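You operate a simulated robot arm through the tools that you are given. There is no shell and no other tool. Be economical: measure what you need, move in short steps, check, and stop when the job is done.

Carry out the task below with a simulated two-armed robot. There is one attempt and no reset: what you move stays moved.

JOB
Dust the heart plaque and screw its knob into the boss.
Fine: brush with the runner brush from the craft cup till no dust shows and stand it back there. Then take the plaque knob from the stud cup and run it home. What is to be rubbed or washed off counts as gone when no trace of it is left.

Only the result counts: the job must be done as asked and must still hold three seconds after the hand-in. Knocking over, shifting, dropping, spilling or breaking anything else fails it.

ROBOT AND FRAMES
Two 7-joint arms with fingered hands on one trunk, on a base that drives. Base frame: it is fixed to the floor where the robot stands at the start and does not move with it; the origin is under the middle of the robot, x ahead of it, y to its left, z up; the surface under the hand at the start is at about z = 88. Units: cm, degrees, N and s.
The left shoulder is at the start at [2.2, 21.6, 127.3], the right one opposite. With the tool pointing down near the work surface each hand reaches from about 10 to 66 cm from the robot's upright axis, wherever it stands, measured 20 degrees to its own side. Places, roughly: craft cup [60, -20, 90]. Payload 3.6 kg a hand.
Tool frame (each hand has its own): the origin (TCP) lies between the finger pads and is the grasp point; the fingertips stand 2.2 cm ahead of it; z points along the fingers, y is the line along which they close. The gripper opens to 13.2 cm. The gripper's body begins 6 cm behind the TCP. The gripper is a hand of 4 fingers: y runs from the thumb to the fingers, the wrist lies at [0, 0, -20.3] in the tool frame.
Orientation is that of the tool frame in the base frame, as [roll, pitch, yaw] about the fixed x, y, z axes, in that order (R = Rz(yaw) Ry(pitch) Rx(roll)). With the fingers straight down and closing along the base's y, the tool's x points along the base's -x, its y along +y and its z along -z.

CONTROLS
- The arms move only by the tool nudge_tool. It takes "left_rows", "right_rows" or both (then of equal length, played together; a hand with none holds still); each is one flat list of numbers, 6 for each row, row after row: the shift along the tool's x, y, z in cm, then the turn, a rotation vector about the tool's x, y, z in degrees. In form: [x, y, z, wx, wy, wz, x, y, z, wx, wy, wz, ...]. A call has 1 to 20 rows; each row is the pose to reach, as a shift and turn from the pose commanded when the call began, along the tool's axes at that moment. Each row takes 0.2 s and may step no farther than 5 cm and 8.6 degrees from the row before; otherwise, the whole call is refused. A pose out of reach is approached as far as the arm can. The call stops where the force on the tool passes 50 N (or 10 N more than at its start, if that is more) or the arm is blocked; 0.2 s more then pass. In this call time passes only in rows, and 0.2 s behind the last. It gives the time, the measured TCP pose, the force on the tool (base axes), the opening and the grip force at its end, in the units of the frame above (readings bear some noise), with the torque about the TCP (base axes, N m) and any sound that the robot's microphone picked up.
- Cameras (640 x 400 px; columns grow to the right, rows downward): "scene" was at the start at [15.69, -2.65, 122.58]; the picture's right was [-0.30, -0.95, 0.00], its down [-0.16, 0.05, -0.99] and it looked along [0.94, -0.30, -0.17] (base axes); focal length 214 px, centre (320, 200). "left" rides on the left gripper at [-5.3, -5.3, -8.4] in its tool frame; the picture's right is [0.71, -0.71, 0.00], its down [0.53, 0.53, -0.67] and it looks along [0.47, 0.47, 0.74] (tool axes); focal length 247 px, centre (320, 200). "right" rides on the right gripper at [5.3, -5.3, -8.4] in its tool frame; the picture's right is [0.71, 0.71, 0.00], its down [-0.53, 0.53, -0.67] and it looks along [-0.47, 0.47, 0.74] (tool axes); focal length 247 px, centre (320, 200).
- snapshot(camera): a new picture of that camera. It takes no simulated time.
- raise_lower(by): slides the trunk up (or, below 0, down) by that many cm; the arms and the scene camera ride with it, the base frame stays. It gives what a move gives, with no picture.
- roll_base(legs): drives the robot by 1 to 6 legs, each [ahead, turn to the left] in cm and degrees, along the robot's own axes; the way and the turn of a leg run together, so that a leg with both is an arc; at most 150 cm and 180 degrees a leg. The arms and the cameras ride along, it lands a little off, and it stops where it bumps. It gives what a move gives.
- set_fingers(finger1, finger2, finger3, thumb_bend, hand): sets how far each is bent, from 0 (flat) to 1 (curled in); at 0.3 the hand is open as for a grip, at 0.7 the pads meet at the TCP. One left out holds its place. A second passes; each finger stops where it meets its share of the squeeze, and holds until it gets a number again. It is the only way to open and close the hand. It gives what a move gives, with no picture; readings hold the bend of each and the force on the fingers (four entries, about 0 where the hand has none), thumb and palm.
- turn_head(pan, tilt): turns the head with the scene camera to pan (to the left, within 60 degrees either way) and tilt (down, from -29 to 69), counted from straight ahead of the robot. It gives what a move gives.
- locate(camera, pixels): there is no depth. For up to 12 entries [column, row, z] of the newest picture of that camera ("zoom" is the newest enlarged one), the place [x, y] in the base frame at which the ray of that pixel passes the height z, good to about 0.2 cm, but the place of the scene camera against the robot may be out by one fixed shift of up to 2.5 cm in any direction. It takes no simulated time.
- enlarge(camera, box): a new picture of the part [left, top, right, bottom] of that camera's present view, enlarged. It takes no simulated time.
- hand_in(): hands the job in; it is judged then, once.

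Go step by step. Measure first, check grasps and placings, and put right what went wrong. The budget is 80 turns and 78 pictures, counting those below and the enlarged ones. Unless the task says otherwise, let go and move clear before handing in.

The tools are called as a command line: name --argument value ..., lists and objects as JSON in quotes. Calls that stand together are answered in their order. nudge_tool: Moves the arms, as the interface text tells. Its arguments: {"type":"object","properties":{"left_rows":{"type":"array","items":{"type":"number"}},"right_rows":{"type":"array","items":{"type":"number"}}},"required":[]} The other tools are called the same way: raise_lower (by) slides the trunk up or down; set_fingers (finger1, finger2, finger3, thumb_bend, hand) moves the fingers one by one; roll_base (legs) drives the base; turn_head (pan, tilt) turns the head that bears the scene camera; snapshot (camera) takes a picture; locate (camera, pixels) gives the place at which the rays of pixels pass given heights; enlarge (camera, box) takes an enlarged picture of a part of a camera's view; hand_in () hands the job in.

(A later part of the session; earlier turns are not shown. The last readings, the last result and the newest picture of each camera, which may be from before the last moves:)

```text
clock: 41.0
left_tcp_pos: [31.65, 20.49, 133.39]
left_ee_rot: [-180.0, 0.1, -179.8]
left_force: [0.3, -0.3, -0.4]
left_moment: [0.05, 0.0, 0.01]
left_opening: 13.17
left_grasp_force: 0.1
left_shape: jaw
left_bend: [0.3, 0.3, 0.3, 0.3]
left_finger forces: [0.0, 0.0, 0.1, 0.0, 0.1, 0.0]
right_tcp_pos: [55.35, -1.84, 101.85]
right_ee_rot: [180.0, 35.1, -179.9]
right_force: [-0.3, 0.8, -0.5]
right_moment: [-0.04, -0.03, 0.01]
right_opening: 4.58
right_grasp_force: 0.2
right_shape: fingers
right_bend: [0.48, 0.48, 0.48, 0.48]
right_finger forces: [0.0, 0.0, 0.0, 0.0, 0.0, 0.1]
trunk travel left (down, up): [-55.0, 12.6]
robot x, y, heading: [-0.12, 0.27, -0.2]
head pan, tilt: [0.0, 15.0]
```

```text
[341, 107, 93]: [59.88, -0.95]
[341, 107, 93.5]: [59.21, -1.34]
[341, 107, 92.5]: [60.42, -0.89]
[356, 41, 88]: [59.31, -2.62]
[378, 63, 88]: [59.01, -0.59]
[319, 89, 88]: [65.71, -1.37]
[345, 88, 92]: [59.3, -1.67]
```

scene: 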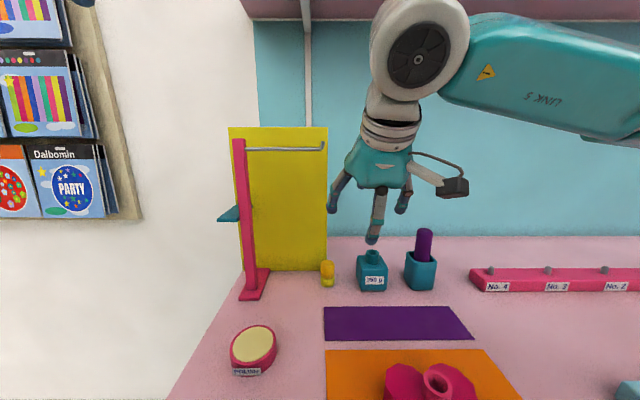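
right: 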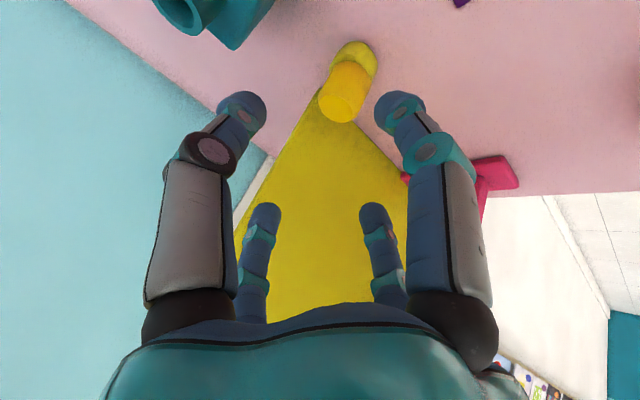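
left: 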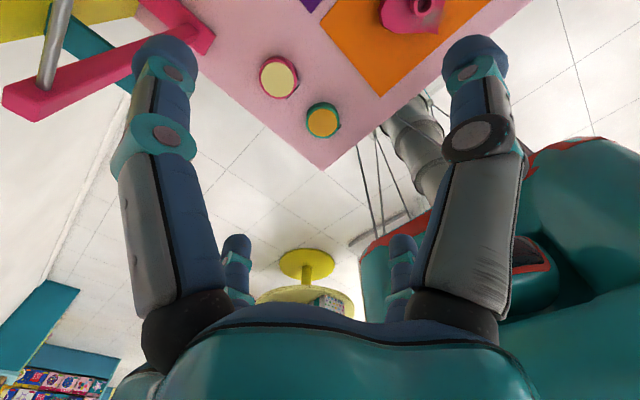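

Nothing shifted: the panel corner is still at (65.7,-1.4) and the knob at about (60.2,-1.3). I'll reduce the tilt to 25°, approach with the narrower opening, and stop higher at z 93.2.

nudge_tool --right_rows '[0, 0.25, 2, 0, 5, 0, -0.06, 0.49, 4, 0, 10, 0, 0.3, 0.49, 6, 0, 10, 0, 0.6, 0.49, 8, 0, 10, 0, 0.8, 0.49, 9, 0, 10, 0, 0.95, 0.49, 9.9, 0, 10, 0]'

snapshot --camera "right"

```text
clock: 42.4
left_tcp_pos: [31.75, 20.81, 133.38]
left_ee_rot: [-180.0, 0.0, -179.8]
left_force: [0.7, 0.1, 0.3]
left_moment: [-0.02, -0.02, 0.0]
left_opening: 13.19
left_grasp_force: 0.1
left_shape: jaw
left_bend: [0.3, 0.3, 0.3, 0.3]
left_finger forces: [0.0, 0.0, 0.1, 0.0, 0.1, 0.0]
right_tcp_pos: [60.14, -1.33, 93.14]
right_ee_rot: [179.9, 25.1, -179.9]
right_force: [-3.0, 0.2, 0.5]
right_moment: [0.02, -0.06, 0.01]
right_opening: 4.61
right_grasp_force: 0.9
right_shape: fingers
right_bend: [0.48, 0.48, 0.5, 0.48]
right_finger forces: [0.0, 0.0, 3.0, 0.0, 0.1, 0.0]
trunk travel left (down, up): [-55.0, 12.6]
robot x, y, heading: [0.17, 0.56, 0.0]
head pan, tilt: [0.0, 15.0]
```

```text
14 pictures are left
```

right: 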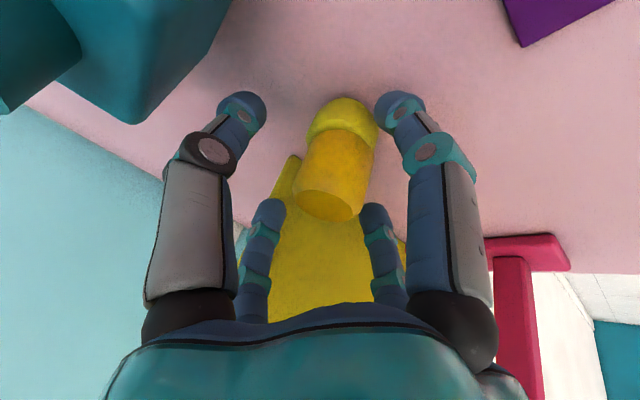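

The knob is between the fingers with only 3 N on the far finger. I'll close now.

set_fingers --hand "right" --finger1 0.7 --finger2 0.7 --finger3 0.7 --thumb_bend 0.7

snapshot --camera "right"

```text
clock: 43.4
left_tcp_pos: [31.68, 20.74, 133.34]
left_ee_rot: [180.0, 0.0, -179.7]
left_force: [0.4, 0.4, 0.5]
left_moment: [-0.01, 0.03, 0.05]
left_opening: 13.19
left_grasp_force: 0.2
left_shape: jaw
left_bend: [0.3, 0.3, 0.3, 0.3]
left_finger forces: [0.1, 0.0, 0.0, 0.0, 0.0, 0.1]
right_tcp_pos: [60.1, -1.28, 93.09]
right_ee_rot: [179.9, 25.1, -179.9]
right_force: [-8.1, -0.1, -3.1]
right_moment: [0.01, 0.21, 0.04]
right_opening: 2.24
right_grasp_force: 7.8
right_shape: fingers
right_bend: [0.53, 0.65, 0.69, 0.67]
right_finger forces: [8.9, 2.9, 0.6, 0.0, 3.3, 0.1]
trunk travel left (down, up): [-55.0, 12.6]
robot x, y, heading: [-0.11, 0.37, 0.1]
head pan, tilt: [0.0, 15.0]
```

```text
13 pictures are left
```

right: 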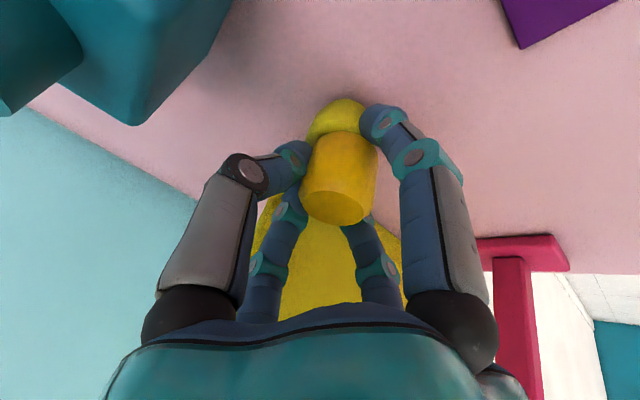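

Finger1 carries most and finger3 almost nothing, so the knob sits off-centre toward -x at the tips. I'll reopen slightly, shift 0.6 cm toward -x and close again.

set_fingers --hand "right" --finger1 0.48 --finger2 0.5 --finger3 0.5 --thumb_bend 0.5

nudge_tool --right_rows '[0.3, 0, -0.2, 0, 0, 0, 0.6, 0, -0.4, 0, 0, 0]'

set_fingers --hand "right" --finger1 0.7 --finger2 0.7 --finger3 0.7 --thumb_bend 0.7

```text
clock: 44.4
left_tcp_pos: [31.72, 20.81, 133.43]
left_ee_rot: [-179.9, 0.0, -179.8]
left_force: [0.4, 0.1, 1.0]
left_moment: [0.01, 0.01, -0.03]
left_opening: 13.18
left_grasp_force: 0.0
left_shape: jaw
left_bend: [0.3, 0.3, 0.3, 0.3]
left_finger forces: [0.0, 0.0, 0.0, 0.1, 0.0, 0.0]
right_tcp_pos: [60.3, -1.32, 93.18]
right_ee_rot: [179.9, 25.1, -179.9]
right_force: [-0.6, -0.9, 0.0]
right_moment: [-0.02, -0.01, -0.02]
right_opening: 4.26
right_grasp_force: 0.5
right_shape: fingers
right_bend: [0.48, 0.5, 0.51, 0.5]
right_finger forces: [0.0, 0.0, 0.6, 0.0, 0.0, 0.1]
trunk travel left (down, up): [-55.0, 12.6]
robot x, y, heading: [-0.11, 0.61, 0.1]
head pan, tilt: [0.0, 15.0]
```

```text
clock: 45.0
left_tcp_pos: [31.72, 20.76, 133.3]
left_ee_rot: [-180.0, 0.0, -179.7]
left_force: [0.3, -0.1, 0.1]
left_moment: [0.04, 0.05, -0.01]
left_opening: 13.17
left_grasp_force: 0.1
left_shape: jaw
left_bend: [0.3, 0.3, 0.3, 0.3]
left_finger forces: [0.0, 0.1, 0.0, 0.0, 0.0, 0.1]
right_tcp_pos: [59.5, -1.45, 93.18]
right_ee_rot: [179.9, 25.1, -179.9]
right_force: [-0.4, 0.6, 0.5]
right_moment: [0.0, -0.02, 0.01]
right_opening: 4.26
right_grasp_force: 0.0
right_shape: fingers
right_bend: [0.48, 0.5, 0.5, 0.5]
right_finger forces: [0.1, 0.1, 0.1, 0.1, 0.0, 0.0]
trunk travel left (down, up): [-55.0, 12.6]
robot x, y, heading: [0.21, 0.05, -0.2]
head pan, tilt: [0.0, 15.0]
```

```text
clock: 46.0
left_tcp_pos: [31.67, 20.67, 133.39]
left_ee_rot: [-180.0, 0.0, -179.7]
left_force: [-0.4, 0.6, 0.7]
left_moment: [-0.02, -0.01, 0.0]
left_opening: 13.2
left_grasp_force: 0.0
left_shape: jaw
left_bend: [0.3, 0.3, 0.3, 0.3]
left_finger forces: [0.0, 0.0, 0.0, 0.0, 0.0, 0.1]
right_tcp_pos: [59.53, -1.39, 93.21]
right_ee_rot: [180.0, 25.0, -179.9]
right_force: [-3.9, 0.2, -1.6]
right_moment: [-0.01, 0.13, -0.01]
right_opening: 1.7
right_grasp_force: 12.0
right_shape: fingers
right_bend: [0.58, 0.62, 0.65, 0.65]
right_finger forces: [8.0, 6.0, 3.3, 0.1, 6.8, 0.1]
trunk travel left (down, up): [-55.0, 12.6]
robot x, y, heading: [-0.12, -0.17, 0.0]
head pan, tilt: [0.0, 15.0]
```

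All four fingers now share a 12 N grip. I'll lift straight up slowly and check that the knob leaves the cup.

nudge_tool --right_rows '[-0.21, 0, -0.45, 0, 0, 0, -0.42, 0, -0.9, 0, 0, 0, -0.85, 0, -1.8, 0, 0, 0, -1.27, 0, -2.7, 0, 0, 0, -1.7, 0, -3.6, 0, 0, 0]'

snapshot --camera "right"

```text
clock: 47.2
left_tcp_pos: [31.83, 20.59, 133.26]
left_ee_rot: [179.9, 0.0, -179.6]
left_force: [0.0, -0.4, 0.4]
left_moment: [0.0, 0.0, 0.02]
left_opening: 13.21
left_grasp_force: 0.1
left_shape: jaw
left_bend: [0.3, 0.3, 0.3, 0.3]
left_finger forces: [0.0, 0.0, 0.0, 0.0, 0.0, 0.1]
right_tcp_pos: [59.57, -1.27, 97.19]
right_ee_rot: [179.9, 25.1, -179.9]
right_force: [-0.7, -0.4, -0.7]
right_moment: [0.02, -0.01, 0.01]
right_opening: 1.63
right_grasp_force: 11.8
right_shape: fingers
right_bend: [0.58, 0.62, 0.65, 0.65]
right_finger forces: [7.0, 6.7, 3.7, 0.0, 7.1, 0.0]
trunk travel left (down, up): [-55.0, 12.6]
robot x, y, heading: [-0.31, 0.63, 0.0]
head pan, tilt: [0.0, 15.0]
```

```text
12 pictures are left
```

right: 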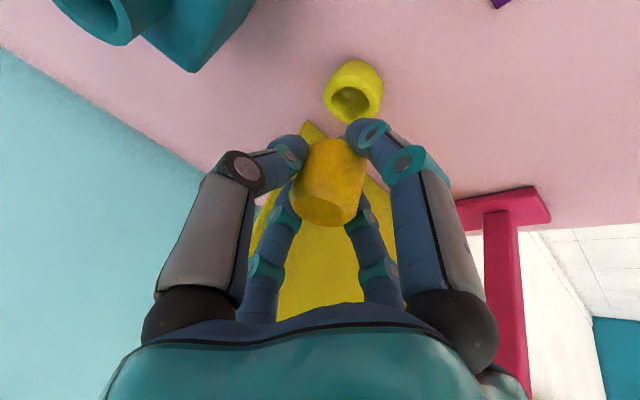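

The knob is out and the cup stays in place. I'll back out from under the rod toward the robot, then carry the knob above the boss and point the head at the plaque.

nudge_tool --right_rows '[3.4, 0, -2.15, 0, 0, 0, 6.8, 0, -4.3, 0, 0, 0, 9.58, -2.44, -6.66, 0, 0, 0, 12.36, -4.88, -9.02, 0, 0, 0, 15.14, -7.32, -11.38, 0, 0, 0, 17.92, -9.76, -13.74, 0, 0, 0, 20.7, -12.2, -16.1, 0, 0, 0]'

turn_head --pan -25 --tilt 45

snapshot --camera "right"

snapshot --camera "scene"

```text
clock: 48.8
left_tcp_pos: [31.75, 20.51, 133.53]
left_ee_rot: [-180.0, 0.0, -179.7]
left_force: [-0.7, 0.5, 0.0]
left_moment: [0.03, -0.02, -0.02]
left_opening: 13.19
left_grasp_force: 0.0
left_shape: jaw
left_bend: [0.3, 0.3, 0.3, 0.3]
left_finger forces: [0.1, 0.0, 0.0, 0.0, 0.0, 0.1]
right_tcp_pos: [34.49, -13.88, 102.59]
right_ee_rot: [179.8, 25.1, -179.8]
right_force: [0.4, -0.6, 0.3]
right_moment: [0.0, 0.0, 0.01]
right_opening: 1.6
right_grasp_force: 12.2
right_shape: fingers
right_bend: [0.58, 0.62, 0.65, 0.65]
right_finger forces: [7.0, 6.7, 3.3, 0.0, 7.0, 0.1]
right hand out of reach, approached as far as the arm can: row 7
trunk travel left (down, up): [-55.0, 12.6]
robot x, y, heading: [-0.27, 0.58, 0.3]
head pan, tilt: [0.0, 15.0]
```

```text
clock: 49.8
left_tcp_pos: [31.77, 20.64, 133.29]
left_ee_rot: [-179.9, -0.1, -179.6]
left_force: [0.2, -0.7, -0.2]
left_moment: [0.0, 0.02, 0.01]
left_opening: 13.15
left_grasp_force: 0.1
left_shape: jaw
left_bend: [0.3, 0.3, 0.3, 0.3]
left_finger forces: [0.0, 0.0, 0.0, 0.0, 0.0, 0.0]
right_tcp_pos: [34.75, -13.94, 102.62]
right_ee_rot: [179.8, 25.1, -179.8]
right_force: [-0.8, -0.2, 0.4]
right_moment: [0.0, -0.01, -0.01]
right_opening: 1.64
right_grasp_force: 12.2
right_shape: fingers
right_bend: [0.58, 0.62, 0.65, 0.65]
right_finger forces: [7.1, 6.7, 3.4, 0.0, 6.9, 0.0]
trunk travel left (down, up): [-55.0, 12.6]
robot x, y, heading: [0.05, 0.1, -0.1]
head pan, tilt: [-25.0, 45.0]
```

```text
11 pictures are left
```

right: 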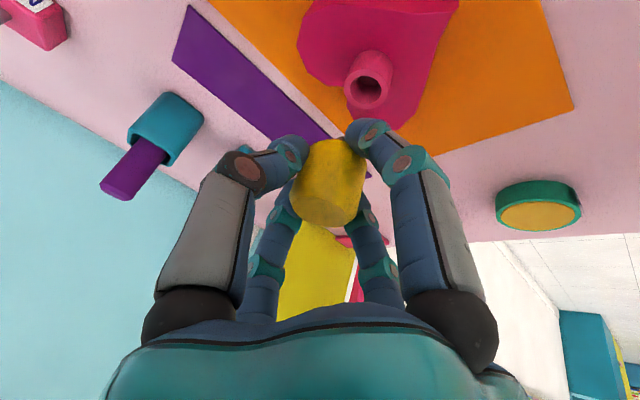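

```text
10 pictures are left
```

scene: 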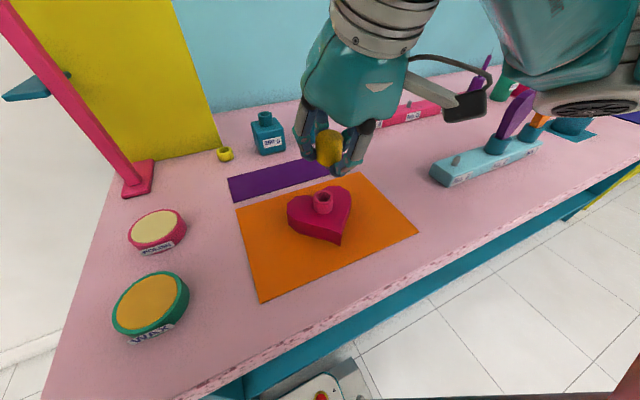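

The tilted hand is near its inner reach limit here, about x 34.5. I'll locate the boss ring, which is at (369,87) in the right view.

locate --camera "right" --pixels '[[369, 88, 93], [369, 88, 94], [369, 88, 95], [375, 55, 91], [352, 62, 91], [394, 62, 91]]'

locate --camera "scene" --pixels '[[323, 197, 93], [323, 197, 94], [323, 197, 95], [323, 213, 91], [329, 165, 98], [329, 165, 99]]'

enlarge --camera "scene" --box '[270, 110, 390, 240]'

```text
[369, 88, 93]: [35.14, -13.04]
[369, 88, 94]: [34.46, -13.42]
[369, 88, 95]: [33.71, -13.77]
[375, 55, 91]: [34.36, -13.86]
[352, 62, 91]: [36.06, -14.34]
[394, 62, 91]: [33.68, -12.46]
```

```text
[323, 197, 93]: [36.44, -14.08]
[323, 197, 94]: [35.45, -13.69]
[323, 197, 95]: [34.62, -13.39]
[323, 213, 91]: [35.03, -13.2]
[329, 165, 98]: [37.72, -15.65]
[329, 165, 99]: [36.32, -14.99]
```

```text
3.08 times, centred on (330, 175) of scene
```

zoom: 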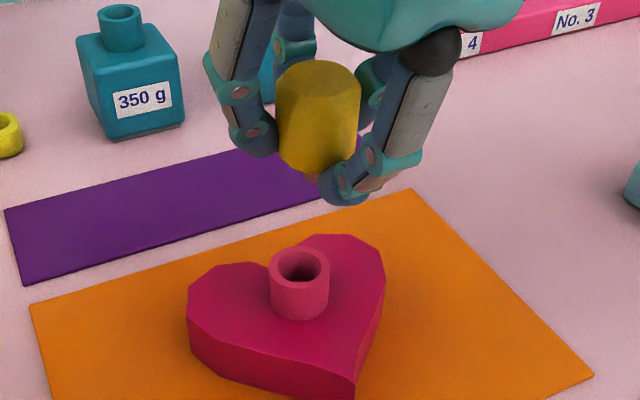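

The boss axis is at about (35.0,-13.3), top z ≈ 93.3. To gain reach for the tilted hand I'll drive the base back 6 cm; the arms are clear at this height.

roll_base --legs '[[-6, 0]]'

```text
clock: 50.8
left_tcp_pos: [25.35, 20.61, 133.44]
left_ee_rot: [-180.0, 0.1, -179.7]
left_force: [0.1, 0.2, 0.0]
left_moment: [0.0, -0.04, -0.02]
left_opening: 13.17
left_grasp_force: 0.1
left_shape: jaw
left_bend: [0.3, 0.3, 0.3, 0.3]
left_finger forces: [0.0, 0.0, 0.0, 0.0, 0.0, 0.0]
right_tcp_pos: [28.29, -13.81, 102.72]
right_ee_rot: [179.8, 25.3, -179.8]
right_force: [-0.2, -0.2, -0.2]
right_moment: [-0.02, -0.06, 0.0]
right_opening: 1.6
right_grasp_force: 12.0
right_shape: fingers
right_bend: [0.58, 0.62, 0.65, 0.65]
right_finger forces: [7.1, 6.7, 3.4, 0.0, 6.9, 0.1]
trunk travel left (down, up): [-55.0, 12.6]
robot x, y, heading: [-6.32, 0.39, -0.2]
head pan, tilt: [-25.0, 45.0]
```

nudge_tool --right_rows '[-1.42, 0.17, 1.77, 0, 0, 0, -2.84, 0.35, 3.53, 0, 0, 0, -4.26, 0.5, 5.3, 0, 0, 0]'

enlarge --camera "scene" --box '[280, 120, 400, 250]'

snapshot --camera "right"

```text
clock: 51.6
left_tcp_pos: [25.87, 20.71, 133.29]
left_ee_rot: [180.0, -0.2, -179.7]
left_force: [0.7, -0.2, 0.1]
left_moment: [-0.01, 0.05, -0.01]
left_opening: 13.2
left_grasp_force: 0.1
left_shape: jaw
left_bend: [0.3, 0.3, 0.3, 0.3]
left_finger forces: [0.0, 0.1, 0.0, 0.0, 0.0, 0.0]
right_tcp_pos: [34.81, -13.18, 99.54]
right_ee_rot: [179.9, 25.0, -179.8]
right_force: [0.5, -0.7, 0.0]
right_moment: [0.03, 0.0, 0.03]
right_opening: 1.62
right_grasp_force: 12.5
right_shape: fingers
right_bend: [0.59, 0.62, 0.65, 0.65]
right_finger forces: [7.0, 6.7, 3.3, 0.0, 6.9, 0.0]
trunk travel left (down, up): [-55.0, 12.6]
robot x, y, heading: [-6.09, 0.25, -0.0]
head pan, tilt: [-25.0, 45.0]
```

```text
3.08 times, centred on (340, 185) of scene
```

zoom: 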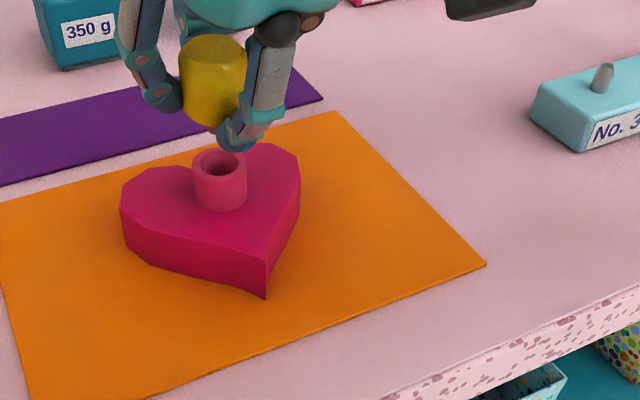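

```text
7 pictures are left
```

right: 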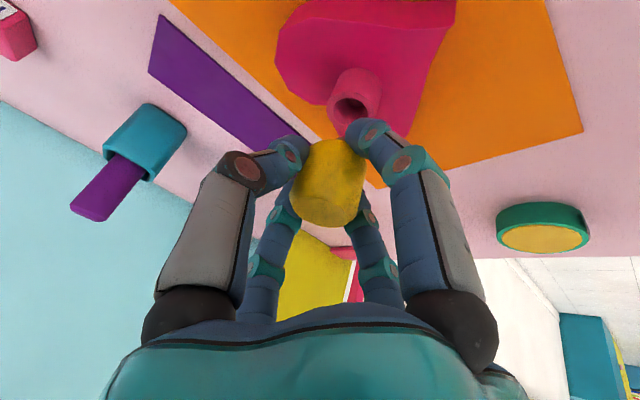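

locate --camera "right" --pixels '[[352, 108, 93], [352, 108, 93.5], [352, 108, 94], [357, 69, 91], [329, 100, 92.5], [378, 100, 92.5], [327, 213, 101], [327, 213, 100]]'

```text
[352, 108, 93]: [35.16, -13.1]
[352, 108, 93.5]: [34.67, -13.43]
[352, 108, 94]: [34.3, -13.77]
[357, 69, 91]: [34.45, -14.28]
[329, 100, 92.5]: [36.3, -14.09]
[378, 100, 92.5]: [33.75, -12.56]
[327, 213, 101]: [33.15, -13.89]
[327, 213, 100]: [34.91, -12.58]
```

The boss is confirmed at (34.95,-13.3), with the knob axis about 0.5 cm beyond it in x. Above the boss I'll turn the hand counter-clockwise about the vertical by 80° to gain turning range, pivoting on the knob axis.

nudge_tool --right_rows '[0.1, -0.1, -0.05, -3.38, 0, -7.25, 0.2, -0.22, -0.09, -6.77, 0, -14.5, 0.26, -0.33, -0.12, -10.15, 0, -21.74, 0.3, -0.44, -0.14, -13.5, 0, -29, 0.33, -0.54, -0.15, -16.9, 0, -36.2, 0.3, -0.62, -0.14, -20.3, 0, -43.5, 0.25, -0.68, -0.12, -23.7, 0, -50.7, 0.18, -0.72, -0.08, -27, 0, -58, 0.08, -0.75, -0.04, -30.5, 0, -65.2, -0.03, -0.76, 0, -33.8, 0, -72.5]'

snapshot --camera "scene"

```text
clock: 53.8
left_tcp_pos: [25.73, 20.64, 133.31]
left_ee_rot: [-180.0, -0.1, -179.7]
left_force: [0.1, 0.2, -0.1]
left_moment: [0.0, 0.0, 0.01]
left_opening: 13.24
left_grasp_force: 0.1
left_shape: jaw
left_bend: [0.3, 0.3, 0.3, 0.3]
left_finger forces: [0.1, 0.1, 0.0, 0.1, 0.0, 0.0]
right_tcp_pos: [34.71, -14.01, 99.61]
right_ee_rot: [-179.9, 25.2, -99.5]
right_force: [0.6, -0.1, 0.0]
right_moment: [0.02, -0.01, -0.02]
right_opening: 1.59
right_grasp_force: 12.2
right_shape: fingers
right_bend: [0.59, 0.62, 0.65, 0.65]
right_finger forces: [6.8, 6.8, 3.2, 0.0, 6.8, 0.1]
trunk travel left (down, up): [-55.0, 12.6]
robot x, y, heading: [-6.04, 0.22, -0.0]
head pan, tilt: [-25.0, 45.0]
```

```text
6 pictures are left
```

scene: 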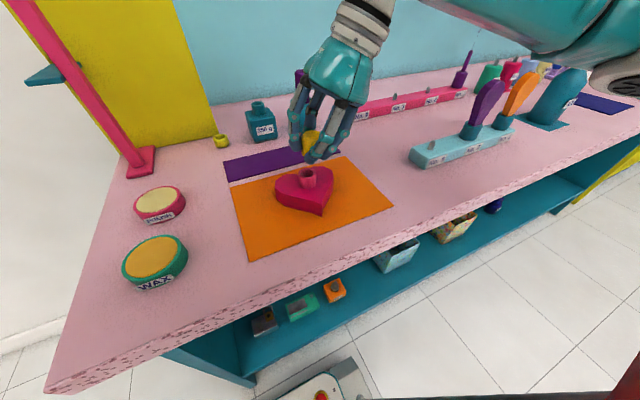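

The knob hangs over the boss. I'll lower gently by 1.2 cm and read the force.

nudge_tool --right_rows '[0.1, -0.1, 0.4, 0, 0, 0, 0.3, -0.1, 0.7, 0, 0, 0, 0.45, -0.1, 1.05, 0, 0, 0]'

enlarge --camera "scene" --box '[270, 110, 350, 210]'

```text
clock: 54.6
left_tcp_pos: [25.8, 20.63, 133.45]
left_ee_rot: [-179.9, 0.0, -179.7]
left_force: [-0.2, 1.2, -0.4]
left_moment: [0.01, -0.02, -0.02]
left_opening: 13.17
left_grasp_force: 0.1
left_shape: jaw
left_bend: [0.3, 0.3, 0.3, 0.3]
left_finger forces: [0.0, 0.0, 0.0, 0.1, 0.0, 0.0]
right_tcp_pos: [34.72, -14.04, 98.62]
right_ee_rot: [179.9, 25.2, -99.7]
right_force: [0.1, -0.6, 0.5]
right_moment: [0.02, 0.0, 0.0]
right_opening: 1.58
right_grasp_force: 12.6
right_shape: fingers
right_bend: [0.59, 0.62, 0.65, 0.65]
right_finger forces: [6.9, 6.9, 3.1, 0.0, 6.8, 0.0]
trunk travel left (down, up): [-55.0, 12.6]
robot x, y, heading: [-5.91, 0.55, -0.3]
head pan, tilt: [-25.0, 45.0]
```

```text
4.00 times, centred on (310, 160) of scene
```

zoom: 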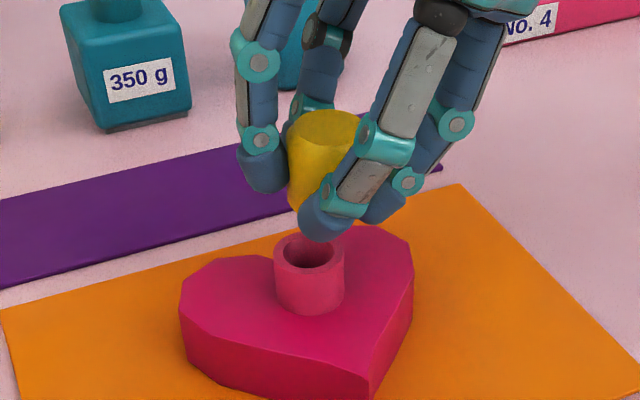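

The cap's axis is at about zoom column 325 against the ring centre at 309, so it sits about 0.75 cm to the right. I'll correct by (+0.42,+0.66) and check with the right camera.

nudge_tool --right_rows '[-0.33, -0.15, 0.15, 0, 0, 0, -0.655, -0.3, 0.306, 0, 0, 0]'

enlarge --camera "right" --box '[220, 60, 420, 240]'

```text
clock: 55.2
left_tcp_pos: [25.78, 20.73, 133.41]
left_ee_rot: [-180.0, 0.0, -179.7]
left_force: [0.2, -1.2, -0.1]
left_moment: [0.0, -0.01, 0.03]
left_opening: 13.19
left_grasp_force: 0.0
left_shape: jaw
left_bend: [0.3, 0.3, 0.3, 0.3]
left_finger forces: [0.0, 0.0, 0.0, 0.0, 0.1, 0.0]
right_tcp_pos: [35.36, -13.44, 98.56]
right_ee_rot: [-179.9, 25.3, -99.8]
right_force: [0.0, 0.6, -0.2]
right_moment: [0.0, -0.04, 0.02]
right_opening: 1.59
right_grasp_force: 11.9
right_shape: fingers
right_bend: [0.59, 0.62, 0.65, 0.65]
right_finger forces: [6.9, 6.9, 3.0, 0.0, 6.8, 0.1]
trunk travel left (down, up): [-55.0, 12.6]
robot x, y, heading: [-5.99, 0.06, -0.1]
head pan, tilt: [-25.0, 45.0]
```

```text
2.22 times, centred on (320, 150) of right
```

zoom: 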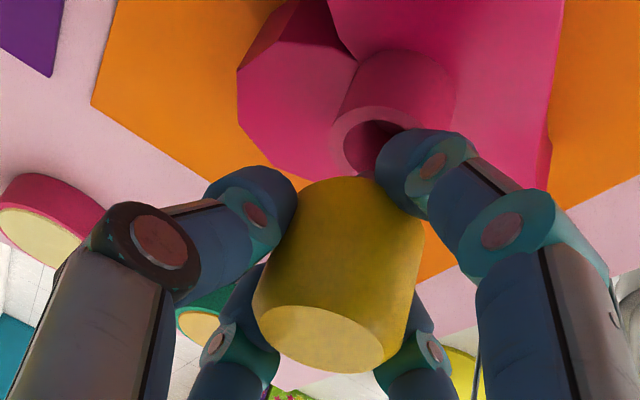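

This close view shows the ring centre near zoom (388,146), and the cap axis running from (320,335) through (360,203). I'll locate these.

locate --camera "zoom" --pixels '[[388, 146, 93.3], [332, 150, 93.3], [365, 178, 93.3], [320, 335, 98.5], [320, 335, 98], [255, 300, 98.5], [412, 335, 98.5], [300, 190, 95.3], [345, 178, 95.3], [425, 228, 95.3], [457, 88, 91], [350, 75, 91]]'

```text
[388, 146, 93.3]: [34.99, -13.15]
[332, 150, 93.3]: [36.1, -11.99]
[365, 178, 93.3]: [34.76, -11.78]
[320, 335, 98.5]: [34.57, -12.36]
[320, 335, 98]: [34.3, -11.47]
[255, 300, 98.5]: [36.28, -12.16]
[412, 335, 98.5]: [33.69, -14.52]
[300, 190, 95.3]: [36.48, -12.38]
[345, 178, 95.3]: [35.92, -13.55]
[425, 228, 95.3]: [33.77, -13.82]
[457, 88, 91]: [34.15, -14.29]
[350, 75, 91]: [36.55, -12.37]
```

Along the measurable direction the knob and boss agree within 0.15 cm. I'll lower in small steps to feel the contact.

nudge_tool --right_rows '[0.13, 0, 0.27, 0, 0, 0, 0.25, 0, 0.54, 0, 0, 0, 0.38, 0, 0.81, 0, 0, 0]'

```text
clock: 56.0
left_tcp_pos: [25.75, 20.58, 133.44]
left_ee_rot: [179.9, 0.0, -179.7]
left_force: [-0.4, 0.3, 0.6]
left_moment: [0.01, -0.02, 0.01]
left_opening: 13.18
left_grasp_force: 0.0
left_shape: jaw
left_bend: [0.3, 0.3, 0.3, 0.3]
left_finger forces: [0.0, 0.1, 0.1, 0.0, 0.0, 0.0]
right_tcp_pos: [35.27, -13.37, 97.73]
right_ee_rot: [-179.9, 25.2, -99.6]
right_force: [0.3, 0.4, -0.2]
right_moment: [0.0, -0.02, 0.01]
right_opening: 1.6
right_grasp_force: 11.2
right_shape: fingers
right_bend: [0.59, 0.62, 0.65, 0.65]
right_finger forces: [6.9, 6.8, 3.1, 0.1, 6.7, 0.1]
trunk travel left (down, up): [-55.0, 12.6]
robot x, y, heading: [-6.35, 0.24, -0.1]
head pan, tilt: [-25.0, 45.0]
```

nudge_tool --right_rows '[0.08, 0, 0.18, 0, 0, 0, 0.17, 0, 0.36, 0, 0, 0, 0.25, 0, 0.54, 0, 0, 0]'

```text
clock: 56.8
left_tcp_pos: [25.61, 20.63, 133.49]
left_ee_rot: [179.9, 0.0, -179.6]
left_force: [-0.2, -0.5, -0.1]
left_moment: [0.05, 0.0, -0.01]
left_opening: 13.18
left_grasp_force: 0.0
left_shape: jaw
left_bend: [0.3, 0.3, 0.3, 0.3]
left_finger forces: [0.1, 0.1, 0.0, 0.0, 0.0, 0.0]
right_tcp_pos: [35.12, -13.38, 97.27]
right_ee_rot: [-179.7, 25.3, -99.7]
right_force: [-1.4, -3.3, 8.7]
right_moment: [-0.2, 0.08, 0.0]
right_opening: 1.51
right_grasp_force: 19.5
right_shape: fingers
right_bend: [0.58, 0.62, 0.65, 0.65]
right_finger forces: [19.5, 7.2, 3.9, 0.1, 7.0, 0.1]
trunk travel left (down, up): [-55.0, 12.6]
robot x, y, heading: [-6.3, 0.24, -0.1]
head pan, tilt: [-25.0, 45.0]
```

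Contact is at TCP z 97.3 with 8.7 N, mostly carried by finger1. I'll look once to see what touches.

enlarge --camera "scene" --box '[280, 120, 340, 200]'

```text
5.00 times, centred on (310, 160) of scene
```

zoom: 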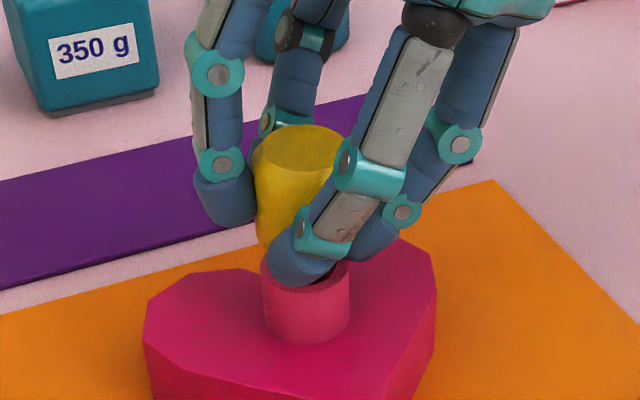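

Finger1 (the low one on the -y side) meets the boss rim, not the stud. I'll raise 0.6 cm and open finger1 and finger3, so the thumb and finger2 hold the knob as a pinch clear of the rim.

nudge_tool --right_rows '[-0.25, 0, -0.54, 0, 0, 0]'

set_fingers --hand "right" --finger1 0.46 --finger3 0.5

nudge_tool --right_rows '[0.08, 0, 0.18, 0, 0, 0, 0.17, 0, 0.36, 0, 0, 0, 0.25, 0, 0.54, 0, 0, 0, 0.34, 0, 0.72, 0, 0, 0]'

```text
clock: 57.2
left_tcp_pos: [25.74, 20.72, 133.41]
left_ee_rot: [-180.0, 0.0, -179.7]
left_force: [-0.2, -0.4, 0.6]
left_moment: [0.02, -0.03, 0.01]
left_opening: 13.2
left_grasp_force: 0.1
left_shape: jaw
left_bend: [0.3, 0.3, 0.3, 0.3]
left_finger forces: [0.0, 0.1, 0.1, 0.0, 0.1, 0.1]
right_tcp_pos: [35.19, -13.47, 97.64]
right_ee_rot: [179.8, 25.2, -99.8]
right_force: [-0.3, 0.1, -1.7]
right_moment: [0.01, -0.04, -0.01]
right_opening: 1.58
right_grasp_force: 12.3
right_shape: fingers
right_bend: [0.59, 0.62, 0.65, 0.65]
right_finger forces: [7.9, 7.1, 3.2, 0.0, 6.9, 0.1]
trunk travel left (down, up): [-55.0, 12.6]
robot x, y, heading: [-6.24, 0.14, -0.0]
head pan, tilt: [-25.0, 45.0]
```

```text
clock: 58.2
left_tcp_pos: [25.71, 20.7, 133.33]
left_ee_rot: [179.9, 0.0, -179.7]
left_force: [0.8, 0.1, 0.4]
left_moment: [0.0, -0.01, -0.02]
left_opening: 13.19
left_grasp_force: 0.1
left_shape: jaw
left_bend: [0.3, 0.3, 0.3, 0.3]
left_finger forces: [0.0, 0.1, 0.1, 0.0, 0.0, 0.0]
right_tcp_pos: [35.27, -13.36, 97.67]
right_ee_rot: [-179.9, 25.3, -99.6]
right_force: [0.5, -0.1, 0.2]
right_moment: [-0.03, 0.0, 0.01]
right_opening: 3.35
right_grasp_force: 6.1
right_shape: fingers
right_bend: [0.46, 0.62, 0.5, 0.65]
right_finger forces: [0.0, 6.0, 0.1, 0.1, 6.2, 0.1]
trunk travel left (down, up): [-55.0, 12.6]
robot x, y, heading: [-5.95, -0.09, 0.2]
head pan, tilt: [-25.0, 45.0]
```

```text
clock: 59.2
left_tcp_pos: [25.69, 20.61, 133.48]
left_ee_rot: [180.0, -0.1, -179.7]
left_force: [0.4, 0.2, -0.7]
left_moment: [-0.03, 0.0, -0.01]
left_opening: 13.2
left_grasp_force: 0.1
left_shape: jaw
left_bend: [0.3, 0.3, 0.3, 0.3]
left_finger forces: [0.0, 0.1, 0.0, 0.0, 0.1, 0.0]
right_tcp_pos: [35.19, -13.38, 96.75]
right_ee_rot: [-179.9, 25.2, -99.7]
right_force: [0.0, 0.2, -0.5]
right_moment: [0.04, 0.01, 0.02]
right_opening: 3.37
right_grasp_force: 6.3
right_shape: fingers
right_bend: [0.46, 0.62, 0.5, 0.65]
right_finger forces: [0.0, 6.2, 0.0, 0.0, 6.1, 0.0]
trunk travel left (down, up): [-55.0, 12.6]
robot x, y, heading: [-6.51, 0.13, -0.1]
head pan, tilt: [-25.0, 45.0]
```

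The pinch holds at 6 N and there is no contact at 96.75. I'll keep lowering in small steps.

nudge_tool --right_rows '[0.08, 0, 0.18, 0, 0, 0, 0.17, 0, 0.36, 0, 0, 0, 0.21, 0, 0.45, 0, 0, 0]'

```text
clock: 60.0
left_tcp_pos: [25.73, 20.75, 133.43]
left_ee_rot: [180.0, 0.0, -179.7]
left_force: [-0.3, -0.6, -0.2]
left_moment: [0.0, -0.01, 0.0]
left_opening: 13.19
left_grasp_force: 0.1
left_shape: jaw
left_bend: [0.3, 0.3, 0.3, 0.3]
left_finger forces: [0.1, 0.0, 0.1, 0.1, 0.1, 0.1]
right_tcp_pos: [35.31, -13.24, 96.36]
right_ee_rot: [-180.0, 25.4, -99.6]
right_force: [1.9, 4.5, 2.9]
right_moment: [0.09, 0.0, -0.04]
right_opening: 3.38
right_grasp_force: 7.0
right_shape: fingers
right_bend: [0.46, 0.62, 0.5, 0.65]
right_finger forces: [0.1, 7.0, 0.0, 0.1, 7.4, 0.0]
trunk travel left (down, up): [-55.0, 12.6]
robot x, y, heading: [-6.11, 0.05, 0.1]
head pan, tilt: [-25.0, 45.0]
```

The contact pushes the knob toward +y (4.5 N), so the stud rides on the -y side of the bore. I'll shift (+0.12,+0.28) and lower slightly.

nudge_tool --right_rows '[-0.13, -0.03, 0.06, 0, 0, 0, -0.27, -0.07, 0.13, 0, 0, 0, -0.19, -0.07, 0.31, 0, 0, 0]'

```text
clock: 60.8
left_tcp_pos: [25.54, 20.68, 133.43]
left_ee_rot: [-179.9, 0.0, -179.7]
left_force: [-0.1, -0.5, -0.9]
left_moment: [0.02, -0.01, 0.0]
left_opening: 13.2
left_grasp_force: 0.2
left_shape: jaw
left_bend: [0.3, 0.3, 0.3, 0.3]
left_finger forces: [0.1, 0.0, 0.1, 0.0, 0.1, 0.0]
right_tcp_pos: [35.32, -13.07, 96.07]
right_ee_rot: [-179.9, 25.2, -99.6]
right_force: [-0.9, -1.5, 6.1]
right_moment: [0.03, 0.06, 0.0]
right_opening: 3.36
right_grasp_force: 5.8
right_shape: fingers
right_bend: [0.46, 0.62, 0.5, 0.66]
right_finger forces: [0.1, 6.7, 0.1, 0.0, 5.3, 0.1]
trunk travel left (down, up): [-55.0, 12.6]
robot x, y, heading: [-5.92, 0.14, 0.1]
head pan, tilt: [-25.0, 45.0]
```

The contact is now mainly vertical (6 N). I'll turn 80° clockwise about the vertical with slight downward feed and see whether it bites.

nudge_tool --right_rows '[0.01, 0, 0.02, 3.38, 0, 7.25, 0.02, 0, 0.04, 6.77, 0, 14.5, 0.03, 0, 0.06, 10.15, 0, 21.74, 0.04, 0, 0.08, 13.5, 0, 29, 0.05, 0, 0.1, 16.9, 0, 36.2, 0.06, 0, 0.12, 20.3, 0, 43.5, 0.07, 0, 0.14, 23.7, 0, 50.7, 0.08, 0, 0.16, 27, 0, 58, 0.09, 0, 0.18, 30.5, 0, 65.2, 0.1, 0, 0.2, 33.8, 0, 72.5]'

enlarge --camera "scene" --box '[280, 120, 340, 200]'

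```text
clock: 63.0
left_tcp_pos: [25.87, 20.63, 133.46]
left_ee_rot: [-180.0, -0.1, -179.8]
left_force: [-0.2, 0.3, 0.2]
left_moment: [0.0, 0.0, 0.0]
left_opening: 13.19
left_grasp_force: 0.1
left_shape: jaw
left_bend: [0.3, 0.3, 0.3, 0.3]
left_finger forces: [0.1, 0.0, 0.0, 0.0, 0.0, 0.1]
right_tcp_pos: [35.47, -13.06, 95.93]
right_ee_rot: [179.8, 25.2, 180.0]
right_force: [6.7, -2.8, 8.1]
right_moment: [-0.09, 0.05, 0.13]
right_opening: 3.12
right_grasp_force: 6.5
right_shape: fingers
right_bend: [0.47, 0.69, 0.5, 0.69]
right_finger forces: [5.0, 0.6, 0.0, 0.0, 8.0, 0.0]
trunk travel left (down, up): [-55.0, 12.6]
robot x, y, heading: [-6.23, 0.12, -0.1]
head pan, tilt: [-25.0, 45.0]
```

```text
5.00 times, centred on (310, 160) of scene
```

zoom: 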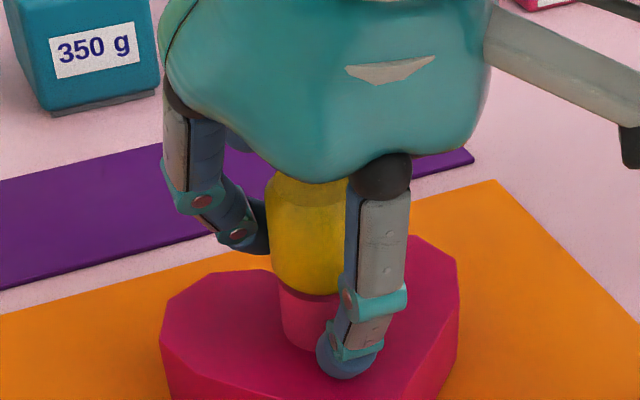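

The knob now sits upright on the boss with its stud in the bore. I'll let go, rise, straighten the hand to vertical and turn it back counter-clockwise for a full regrip.

set_fingers --hand "right" --finger1 0.42 --finger2 0.42 --finger3 0.42 --thumb_bend 0.42

nudge_tool --right_rows '[-0.42, 0, -0.9, 0, 0, 0, -1.27, 0, -2.7, 0, 0, 0, -2.54, 0, -5.4, 0, 0, 0, -4, 0, -9, 0, 8.3, 0, -4, 0, -9, 0, 16.6, 0, -4, 0, -9, 0, 25, 0]'

nudge_tool --right_rows '[0, 0, 0, 0, 0, -8, 0, 0, 0, 0, 0, -16, 0, 0, 0, 0, 0, -24, 0, 0, 0, 0, 0, -32, 0, 0, 0, 0, 0, -40, 0, 0, 0, 0, 0, -48, 0, 0, 0, 0, 0, -56, 0, 0, 0, 0, 0, -64, 0, 0, 0, 0, 0, -72, 0, 0, 0, 0, 0, -80]'

snapshot --camera "right"

```text
clock: 64.0
left_tcp_pos: [25.75, 20.63, 133.42]
left_ee_rot: [179.9, -0.1, -179.7]
left_force: [0.2, 0.0, 0.2]
left_moment: [0.0, -0.01, 0.0]
left_opening: 13.19
left_grasp_force: 0.2
left_shape: jaw
left_bend: [0.3, 0.3, 0.3, 0.3]
left_finger forces: [0.0, 0.0, 0.1, 0.0, 0.0, 0.1]
right_tcp_pos: [35.38, -13.1, 95.94]
right_ee_rot: [179.7, 25.1, -179.8]
right_force: [0.4, 0.4, 4.3]
right_moment: [0.09, 0.05, -0.03]
right_opening: 5.56
right_grasp_force: 1.2
right_shape: fingers
right_bend: [0.45, 0.42, 0.42, 0.42]
right_finger forces: [3.4, 0.1, 0.1, 0.0, 0.0, 0.1]
trunk travel left (down, up): [-55.0, 12.6]
robot x, y, heading: [-6.17, 0.13, 0.1]
head pan, tilt: [-25.0, 45.0]
```

```text
clock: 65.4
left_tcp_pos: [25.88, 20.73, 133.4]
left_ee_rot: [-179.9, -0.1, -179.7]
left_force: [0.5, -0.9, -0.2]
left_moment: [0.02, 0.0, -0.01]
left_opening: 13.2
left_grasp_force: 0.1
left_shape: jaw
left_bend: [0.3, 0.3, 0.3, 0.3]
left_finger forces: [0.0, 0.1, 0.0, 0.0, 0.0, 0.1]
right_tcp_pos: [35.18, -13.11, 105.88]
right_ee_rot: [179.7, -0.1, -179.7]
right_force: [-0.6, -0.4, -0.1]
right_moment: [0.01, 0.01, 0.0]
right_opening: 5.95
right_grasp_force: 0.0
right_shape: fingers
right_bend: [0.42, 0.42, 0.42, 0.42]
right_finger forces: [0.0, 0.0, 0.0, 0.1, 0.1, 0.1]
trunk travel left (down, up): [-55.0, 12.6]
robot x, y, heading: [-6.25, 0.41, -0.1]
head pan, tilt: [-25.0, 45.0]
```

```text
clock: 67.6
left_tcp_pos: [25.69, 20.73, 133.44]
left_ee_rot: [-180.0, 0.1, -179.7]
left_force: [0.0, -0.7, 0.2]
left_moment: [-0.04, -0.02, 0.0]
left_opening: 13.19
left_grasp_force: 0.0
left_shape: jaw
left_bend: [0.3, 0.3, 0.3, 0.3]
left_finger forces: [0.0, 0.0, 0.0, 0.0, 0.0, 0.0]
right_tcp_pos: [35.13, -13.13, 105.82]
right_ee_rot: [180.0, 0.3, -99.5]
right_force: [-0.7, -0.8, 0.6]
right_moment: [0.0, 0.0, 0.01]
right_opening: 5.96
right_grasp_force: 0.1
right_shape: fingers
right_bend: [0.42, 0.42, 0.42, 0.42]
right_finger forces: [0.0, 0.1, 0.0, 0.0, 0.1, 0.1]
trunk travel left (down, up): [-55.0, 12.6]
robot x, y, heading: [-5.97, 0.54, -0.0]
head pan, tilt: [-25.0, 45.0]
```

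```text
1 pictures are left
```

right: 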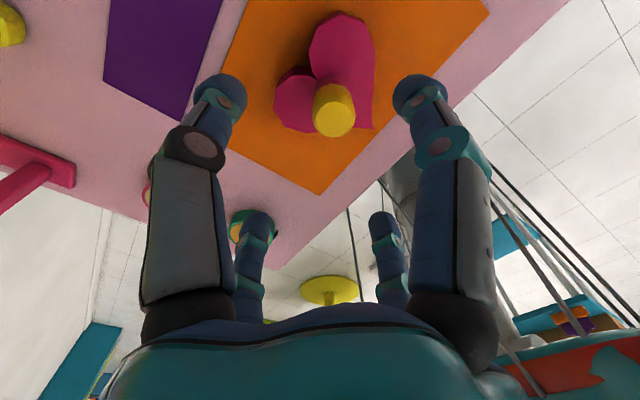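

The knob stands upright on the boss, with its cap top at (334,120). I'll locate it.

locate --camera "right" --pixels '[[334, 120, 96.5], [334, 120, 97], [334, 120, 97.5], [313, 115, 97], [355, 115, 97], [334, 83, 93.3], [334, 83, 94], [314, 100, 94], [354, 98, 94], [372, 128, 91], [372, 128, 88]]'

```text
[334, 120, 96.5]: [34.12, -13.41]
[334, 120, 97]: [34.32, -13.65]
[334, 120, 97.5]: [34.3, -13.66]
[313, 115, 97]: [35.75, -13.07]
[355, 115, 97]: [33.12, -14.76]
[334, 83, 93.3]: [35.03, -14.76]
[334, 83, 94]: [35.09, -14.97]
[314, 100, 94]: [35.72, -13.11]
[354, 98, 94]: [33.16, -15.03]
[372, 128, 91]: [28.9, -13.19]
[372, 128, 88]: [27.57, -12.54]
```

The knob axis is at about (34.3,-13.65). I'll centre over it, go down to z 96.5 and grip with all four fingers.

nudge_tool --right_rows '[0.65, 0.73, 3, 0, 0, 0, 0.65, 0.73, 6, 0, 0, 0, 0.65, 0.73, 8, 0, 0, 0, 0.65, 0.73, 9.3, 0, 0, 0]'

set_fingers --hand "right" --finger1 0.7 --finger2 0.7 --finger3 0.7 --thumb_bend 0.7

```text
clock: 68.6
left_tcp_pos: [25.77, 20.68, 133.35]
left_ee_rot: [180.0, -0.1, -179.7]
left_force: [0.6, -0.5, 0.0]
left_moment: [0.0, -0.03, 0.02]
left_opening: 13.2
left_grasp_force: 0.0
left_shape: jaw
left_bend: [0.3, 0.3, 0.3, 0.3]
left_finger forces: [0.0, 0.0, 0.0, 0.0, 0.0, 0.0]
right_tcp_pos: [34.35, -13.45, 96.52]
right_ee_rot: [-179.9, 0.2, -99.7]
right_force: [-0.3, 0.9, 0.8]
right_moment: [0.01, 0.0, 0.03]
right_opening: 5.94
right_grasp_force: 0.0
right_shape: fingers
right_bend: [0.42, 0.42, 0.42, 0.42]
right_finger forces: [0.1, 0.0, 0.1, 0.0, 0.0, 0.0]
trunk travel left (down, up): [-55.0, 12.6]
robot x, y, heading: [-5.84, 0.03, -0.0]
head pan, tilt: [-25.0, 45.0]
```

```text
clock: 69.6
left_tcp_pos: [25.8, 20.6, 133.46]
left_ee_rot: [-180.0, 0.0, -179.7]
left_force: [0.0, -0.6, 0.0]
left_moment: [0.0, -0.02, -0.01]
left_opening: 13.18
left_grasp_force: 0.0
left_shape: jaw
left_bend: [0.3, 0.3, 0.3, 0.3]
left_finger forces: [0.0, 0.1, 0.0, 0.0, 0.0, 0.0]
right_tcp_pos: [34.44, -13.61, 96.53]
right_ee_rot: [-179.9, 0.2, -99.7]
right_force: [1.2, 0.1, 0.3]
right_moment: [-0.04, -0.03, -0.01]
right_opening: 1.31
right_grasp_force: 12.8
right_shape: fingers
right_bend: [0.61, 0.61, 0.62, 0.63]
right_finger forces: [6.4, 6.2, 5.4, 0.1, 8.3, 0.0]
trunk travel left (down, up): [-55.0, 12.6]
robot x, y, heading: [-6.1, 0.2, 0.1]
head pan, tilt: [-25.0, 45.0]
```

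The grip is even on all fingers, 12.8 N. I'll turn clockwise 144° with a slight downward feed.

nudge_tool --right_rows '[0, 0, 0.02, 0, 0, 8, 0, 0, 0.04, 0, 0, 16, 0, 0, 0.05, 0, 0, 24, 0, 0, 0.06, 0, 0, 32, 0, 0, 0.08, 0, 0, 40, 0, 0, 0.09, 0, 0, 48, 0, 0, 0.1, 0, 0, 56, 0, 0, 0.11, 0, 0, 64, 0, 0, 0.12, 0, 0, 72, 0, 0, 0.13, 0, 0, 80, 0, 0, 0.14, 0, 0, 88, 0, 0, 0.15, 0, 0, 96, 0, 0, 0.16, 0, 0, 104, 0, 0, 0.17, 0, 0, 112, 0, 0, 0.18, 0, 0, 120, 0, 0, 0.19, 0, 0, 128, 0, 0, 0.2, 0, 0, 136, 0, 0, 0.21, 0, 0, 144]'

```text
clock: 72.7
left_tcp_pos: [25.56, 20.62, 133.52]
left_ee_rot: [-180.0, 0.1, -179.7]
left_force: [0.0, 0.2, 0.2]
left_moment: [0.05, 0.01, -0.02]
left_opening: 13.2
left_grasp_force: 0.1
left_shape: jaw
left_bend: [0.3, 0.3, 0.3, 0.3]
left_finger forces: [0.0, 0.0, 0.0, 0.1, 0.0, 0.1]
right_tcp_pos: [36.33, -14.13, 94.04]
right_ee_rot: [179.7, -0.4, 144.3]
right_force: [-16.9, -5.0, 24.5]
right_moment: [0.47, 1.28, 0.41]
right_opening: 2.42
right_grasp_force: 19.3
right_shape: fingers
right_bend: [0.51, 0.69, 0.7, 0.68]
right_finger forces: [32.9, 0.1, 0.0, 0.0, 4.9, 0.0]
right hand out of reach, approached as far as the arm can: row 14, 15
trunk travel left (down, up): [-55.0, 12.6]
robot x, y, heading: [-6.3, -0.24, 0.1]
head pan, tilt: [-25.0, 45.0]
stopped in row 15 (right hand): the force on the tool passed its limit at 71 N (the readings are from after the stop); the commanded pose is now the measured one
```

At about 112° the wrist ran out of range and the hand drifted to (36.3,-14.1,94), hitting 71 N. I'll open the fingers and rise straight off.

set_fingers --hand "right" --finger1 0.4 --finger2 0.4 --finger3 0.4 --thumb_bend 0.4

nudge_tool --right_rows '[0, 0, -1, 0, 0, 0, 0, 0, -3, 0, 0, 0, 0, 0, -6, 0, 0, 0, 0, 0, -10, 0, 0, 0, 0, 0, -12, 0, 0, 0]'

```text
clock: 73.7
left_tcp_pos: [25.72, 20.78, 133.45]
left_ee_rot: [-180.0, 0.0, -179.7]
left_force: [-0.3, -0.3, -0.3]
left_moment: [0.01, 0.0, 0.0]
left_opening: 13.19
left_grasp_force: 0.0
left_shape: jaw
left_bend: [0.3, 0.3, 0.3, 0.3]
left_finger forces: [0.0, 0.0, 0.0, 0.0, 0.0, 0.0]
right_tcp_pos: [36.64, -14.05, 94.1]
right_ee_rot: [179.6, -0.2, 144.0]
right_force: [8.8, 3.1, 28.6]
right_moment: [-1.01, 0.55, 0.25]
right_opening: 5.65
right_grasp_force: 13.7
right_shape: fingers
right_bend: [0.4, 0.4, 0.4, 0.44]
right_finger forces: [0.1, 0.0, 0.1, 0.0, 28.3, 0.1]
trunk travel left (down, up): [-55.0, 12.6]
robot x, y, heading: [-5.72, 0.16, -0.0]
head pan, tilt: [-25.0, 45.0]
```

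```text
clock: 74.9
left_tcp_pos: [25.76, 20.61, 133.45]
left_ee_rot: [-180.0, 0.0, -179.8]
left_force: [0.4, -0.9, -0.6]
left_moment: [0.01, 0.02, -0.02]
left_opening: 13.23
left_grasp_force: 0.1
left_shape: jaw
left_bend: [0.3, 0.3, 0.3, 0.3]
left_finger forces: [0.0, 0.0, 0.0, 0.0, 0.1, 0.0]
right_tcp_pos: [42.62, -16.13, 100.43]
right_ee_rot: [179.8, -0.5, 144.0]
right_force: [-0.4, 0.9, 0.1]
right_moment: [-0.02, 0.02, -0.03]
right_opening: 6.49
right_grasp_force: 0.1
right_shape: fingers
right_bend: [0.4, 0.4, 0.4, 0.4]
right_finger forces: [0.1, 0.1, 0.1, 0.0, 0.0, 0.0]
right hand out of reach, approached as far as the arm can: row 1, 2, 3, 4, 5
trunk travel left (down, up): [-55.0, 12.6]
robot x, y, heading: [-6.18, 0.44, 0.1]
head pan, tilt: [-25.0, 45.0]
```

The hand is clear. I'll turn it back to a comfortable yaw at height; the last picture waits until then.

nudge_tool --right_rows '[0, 0, -1, 0, 0, -8, 0, 0, -2, 0, 0, -16, 0, 0, -2, 0, 0, -24, 0, 0, -2, 0, 0, -32, 0, 0, -2, 0, 0, -40, 0, 0, -2, 0, 0, -48, 0, 0, -2, 0, 0, -56, 0, 0, -2, 0, 0, -64]'

```text
clock: 76.7
left_tcp_pos: [25.8, 20.7, 133.42]
left_ee_rot: [179.9, -0.1, -179.8]
left_force: [0.6, 0.0, -0.5]
left_moment: [0.0, -0.06, 0.03]
left_opening: 13.18
left_grasp_force: 0.1
left_shape: jaw
left_bend: [0.3, 0.3, 0.3, 0.3]
left_finger forces: [0.0, 0.0, 0.0, 0.0, 0.0, 0.0]
right_tcp_pos: [42.68, -16.09, 102.57]
right_ee_rot: [179.6, 0.0, -151.9]
right_force: [0.1, -0.3, -0.1]
right_moment: [-0.02, 0.01, -0.01]
right_opening: 6.48
right_grasp_force: 0.0
right_shape: fingers
right_bend: [0.4, 0.4, 0.4, 0.4]
right_finger forces: [0.0, 0.0, 0.0, 0.0, 0.0, 0.0]
trunk travel left (down, up): [-55.0, 12.6]
robot x, y, heading: [-6.44, 0.12, -0.0]
head pan, tilt: [-25.0, 45.0]
```

I'll return to the same viewing pose as before, (35.1,-13.1,105.8) at yaw -100, so the last hand picture compares directly.

nudge_tool --right_rows '[0, 0, -3.25, 0, 0, -7.5, 1.3, 1.5, -3.25, 0, 0, -15, 2.6, 3, -3.25, 0, 0, -22.5, 3.9, 4.6, -3.25, 0, 0, -30, 5.27, 6.17, -3.25, 0, 0, -37.5, 5.27, 6.17, -3.25, 0, 0, -45, 5.27, 6.17, -3.25, 0, 0, -52]'

snapshot --camera "right"

```text
clock: 78.3
left_tcp_pos: [25.7, 20.74, 133.48]
left_ee_rot: [-180.0, 0.0, -179.7]
left_force: [-0.2, -0.4, -0.3]
left_moment: [0.02, 0.02, 0.03]
left_opening: 13.2
left_grasp_force: 0.1
left_shape: jaw
left_bend: [0.3, 0.3, 0.3, 0.3]
left_finger forces: [0.0, 0.0, 0.0, 0.0, 0.1, 0.0]
right_tcp_pos: [35.16, -13.11, 105.77]
right_ee_rot: [179.7, 0.4, -99.9]
right_force: [0.4, -0.1, 0.5]
right_moment: [-0.02, -0.01, -0.03]
right_opening: 6.49
right_grasp_force: 0.0
right_shape: fingers
right_bend: [0.4, 0.4, 0.4, 0.4]
right_finger forces: [0.0, 0.1, 0.0, 0.1, 0.0, 0.1]
trunk travel left (down, up): [-55.0, 12.6]
robot x, y, heading: [-6.34, 0.08, 0.1]
head pan, tilt: [-25.0, 45.0]
```

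```text
0 pictures are left
```

right: 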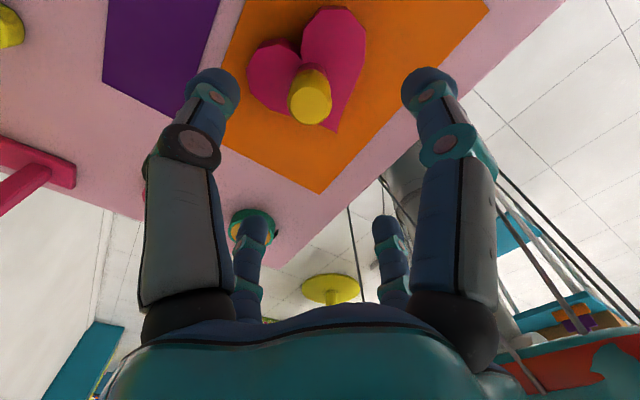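

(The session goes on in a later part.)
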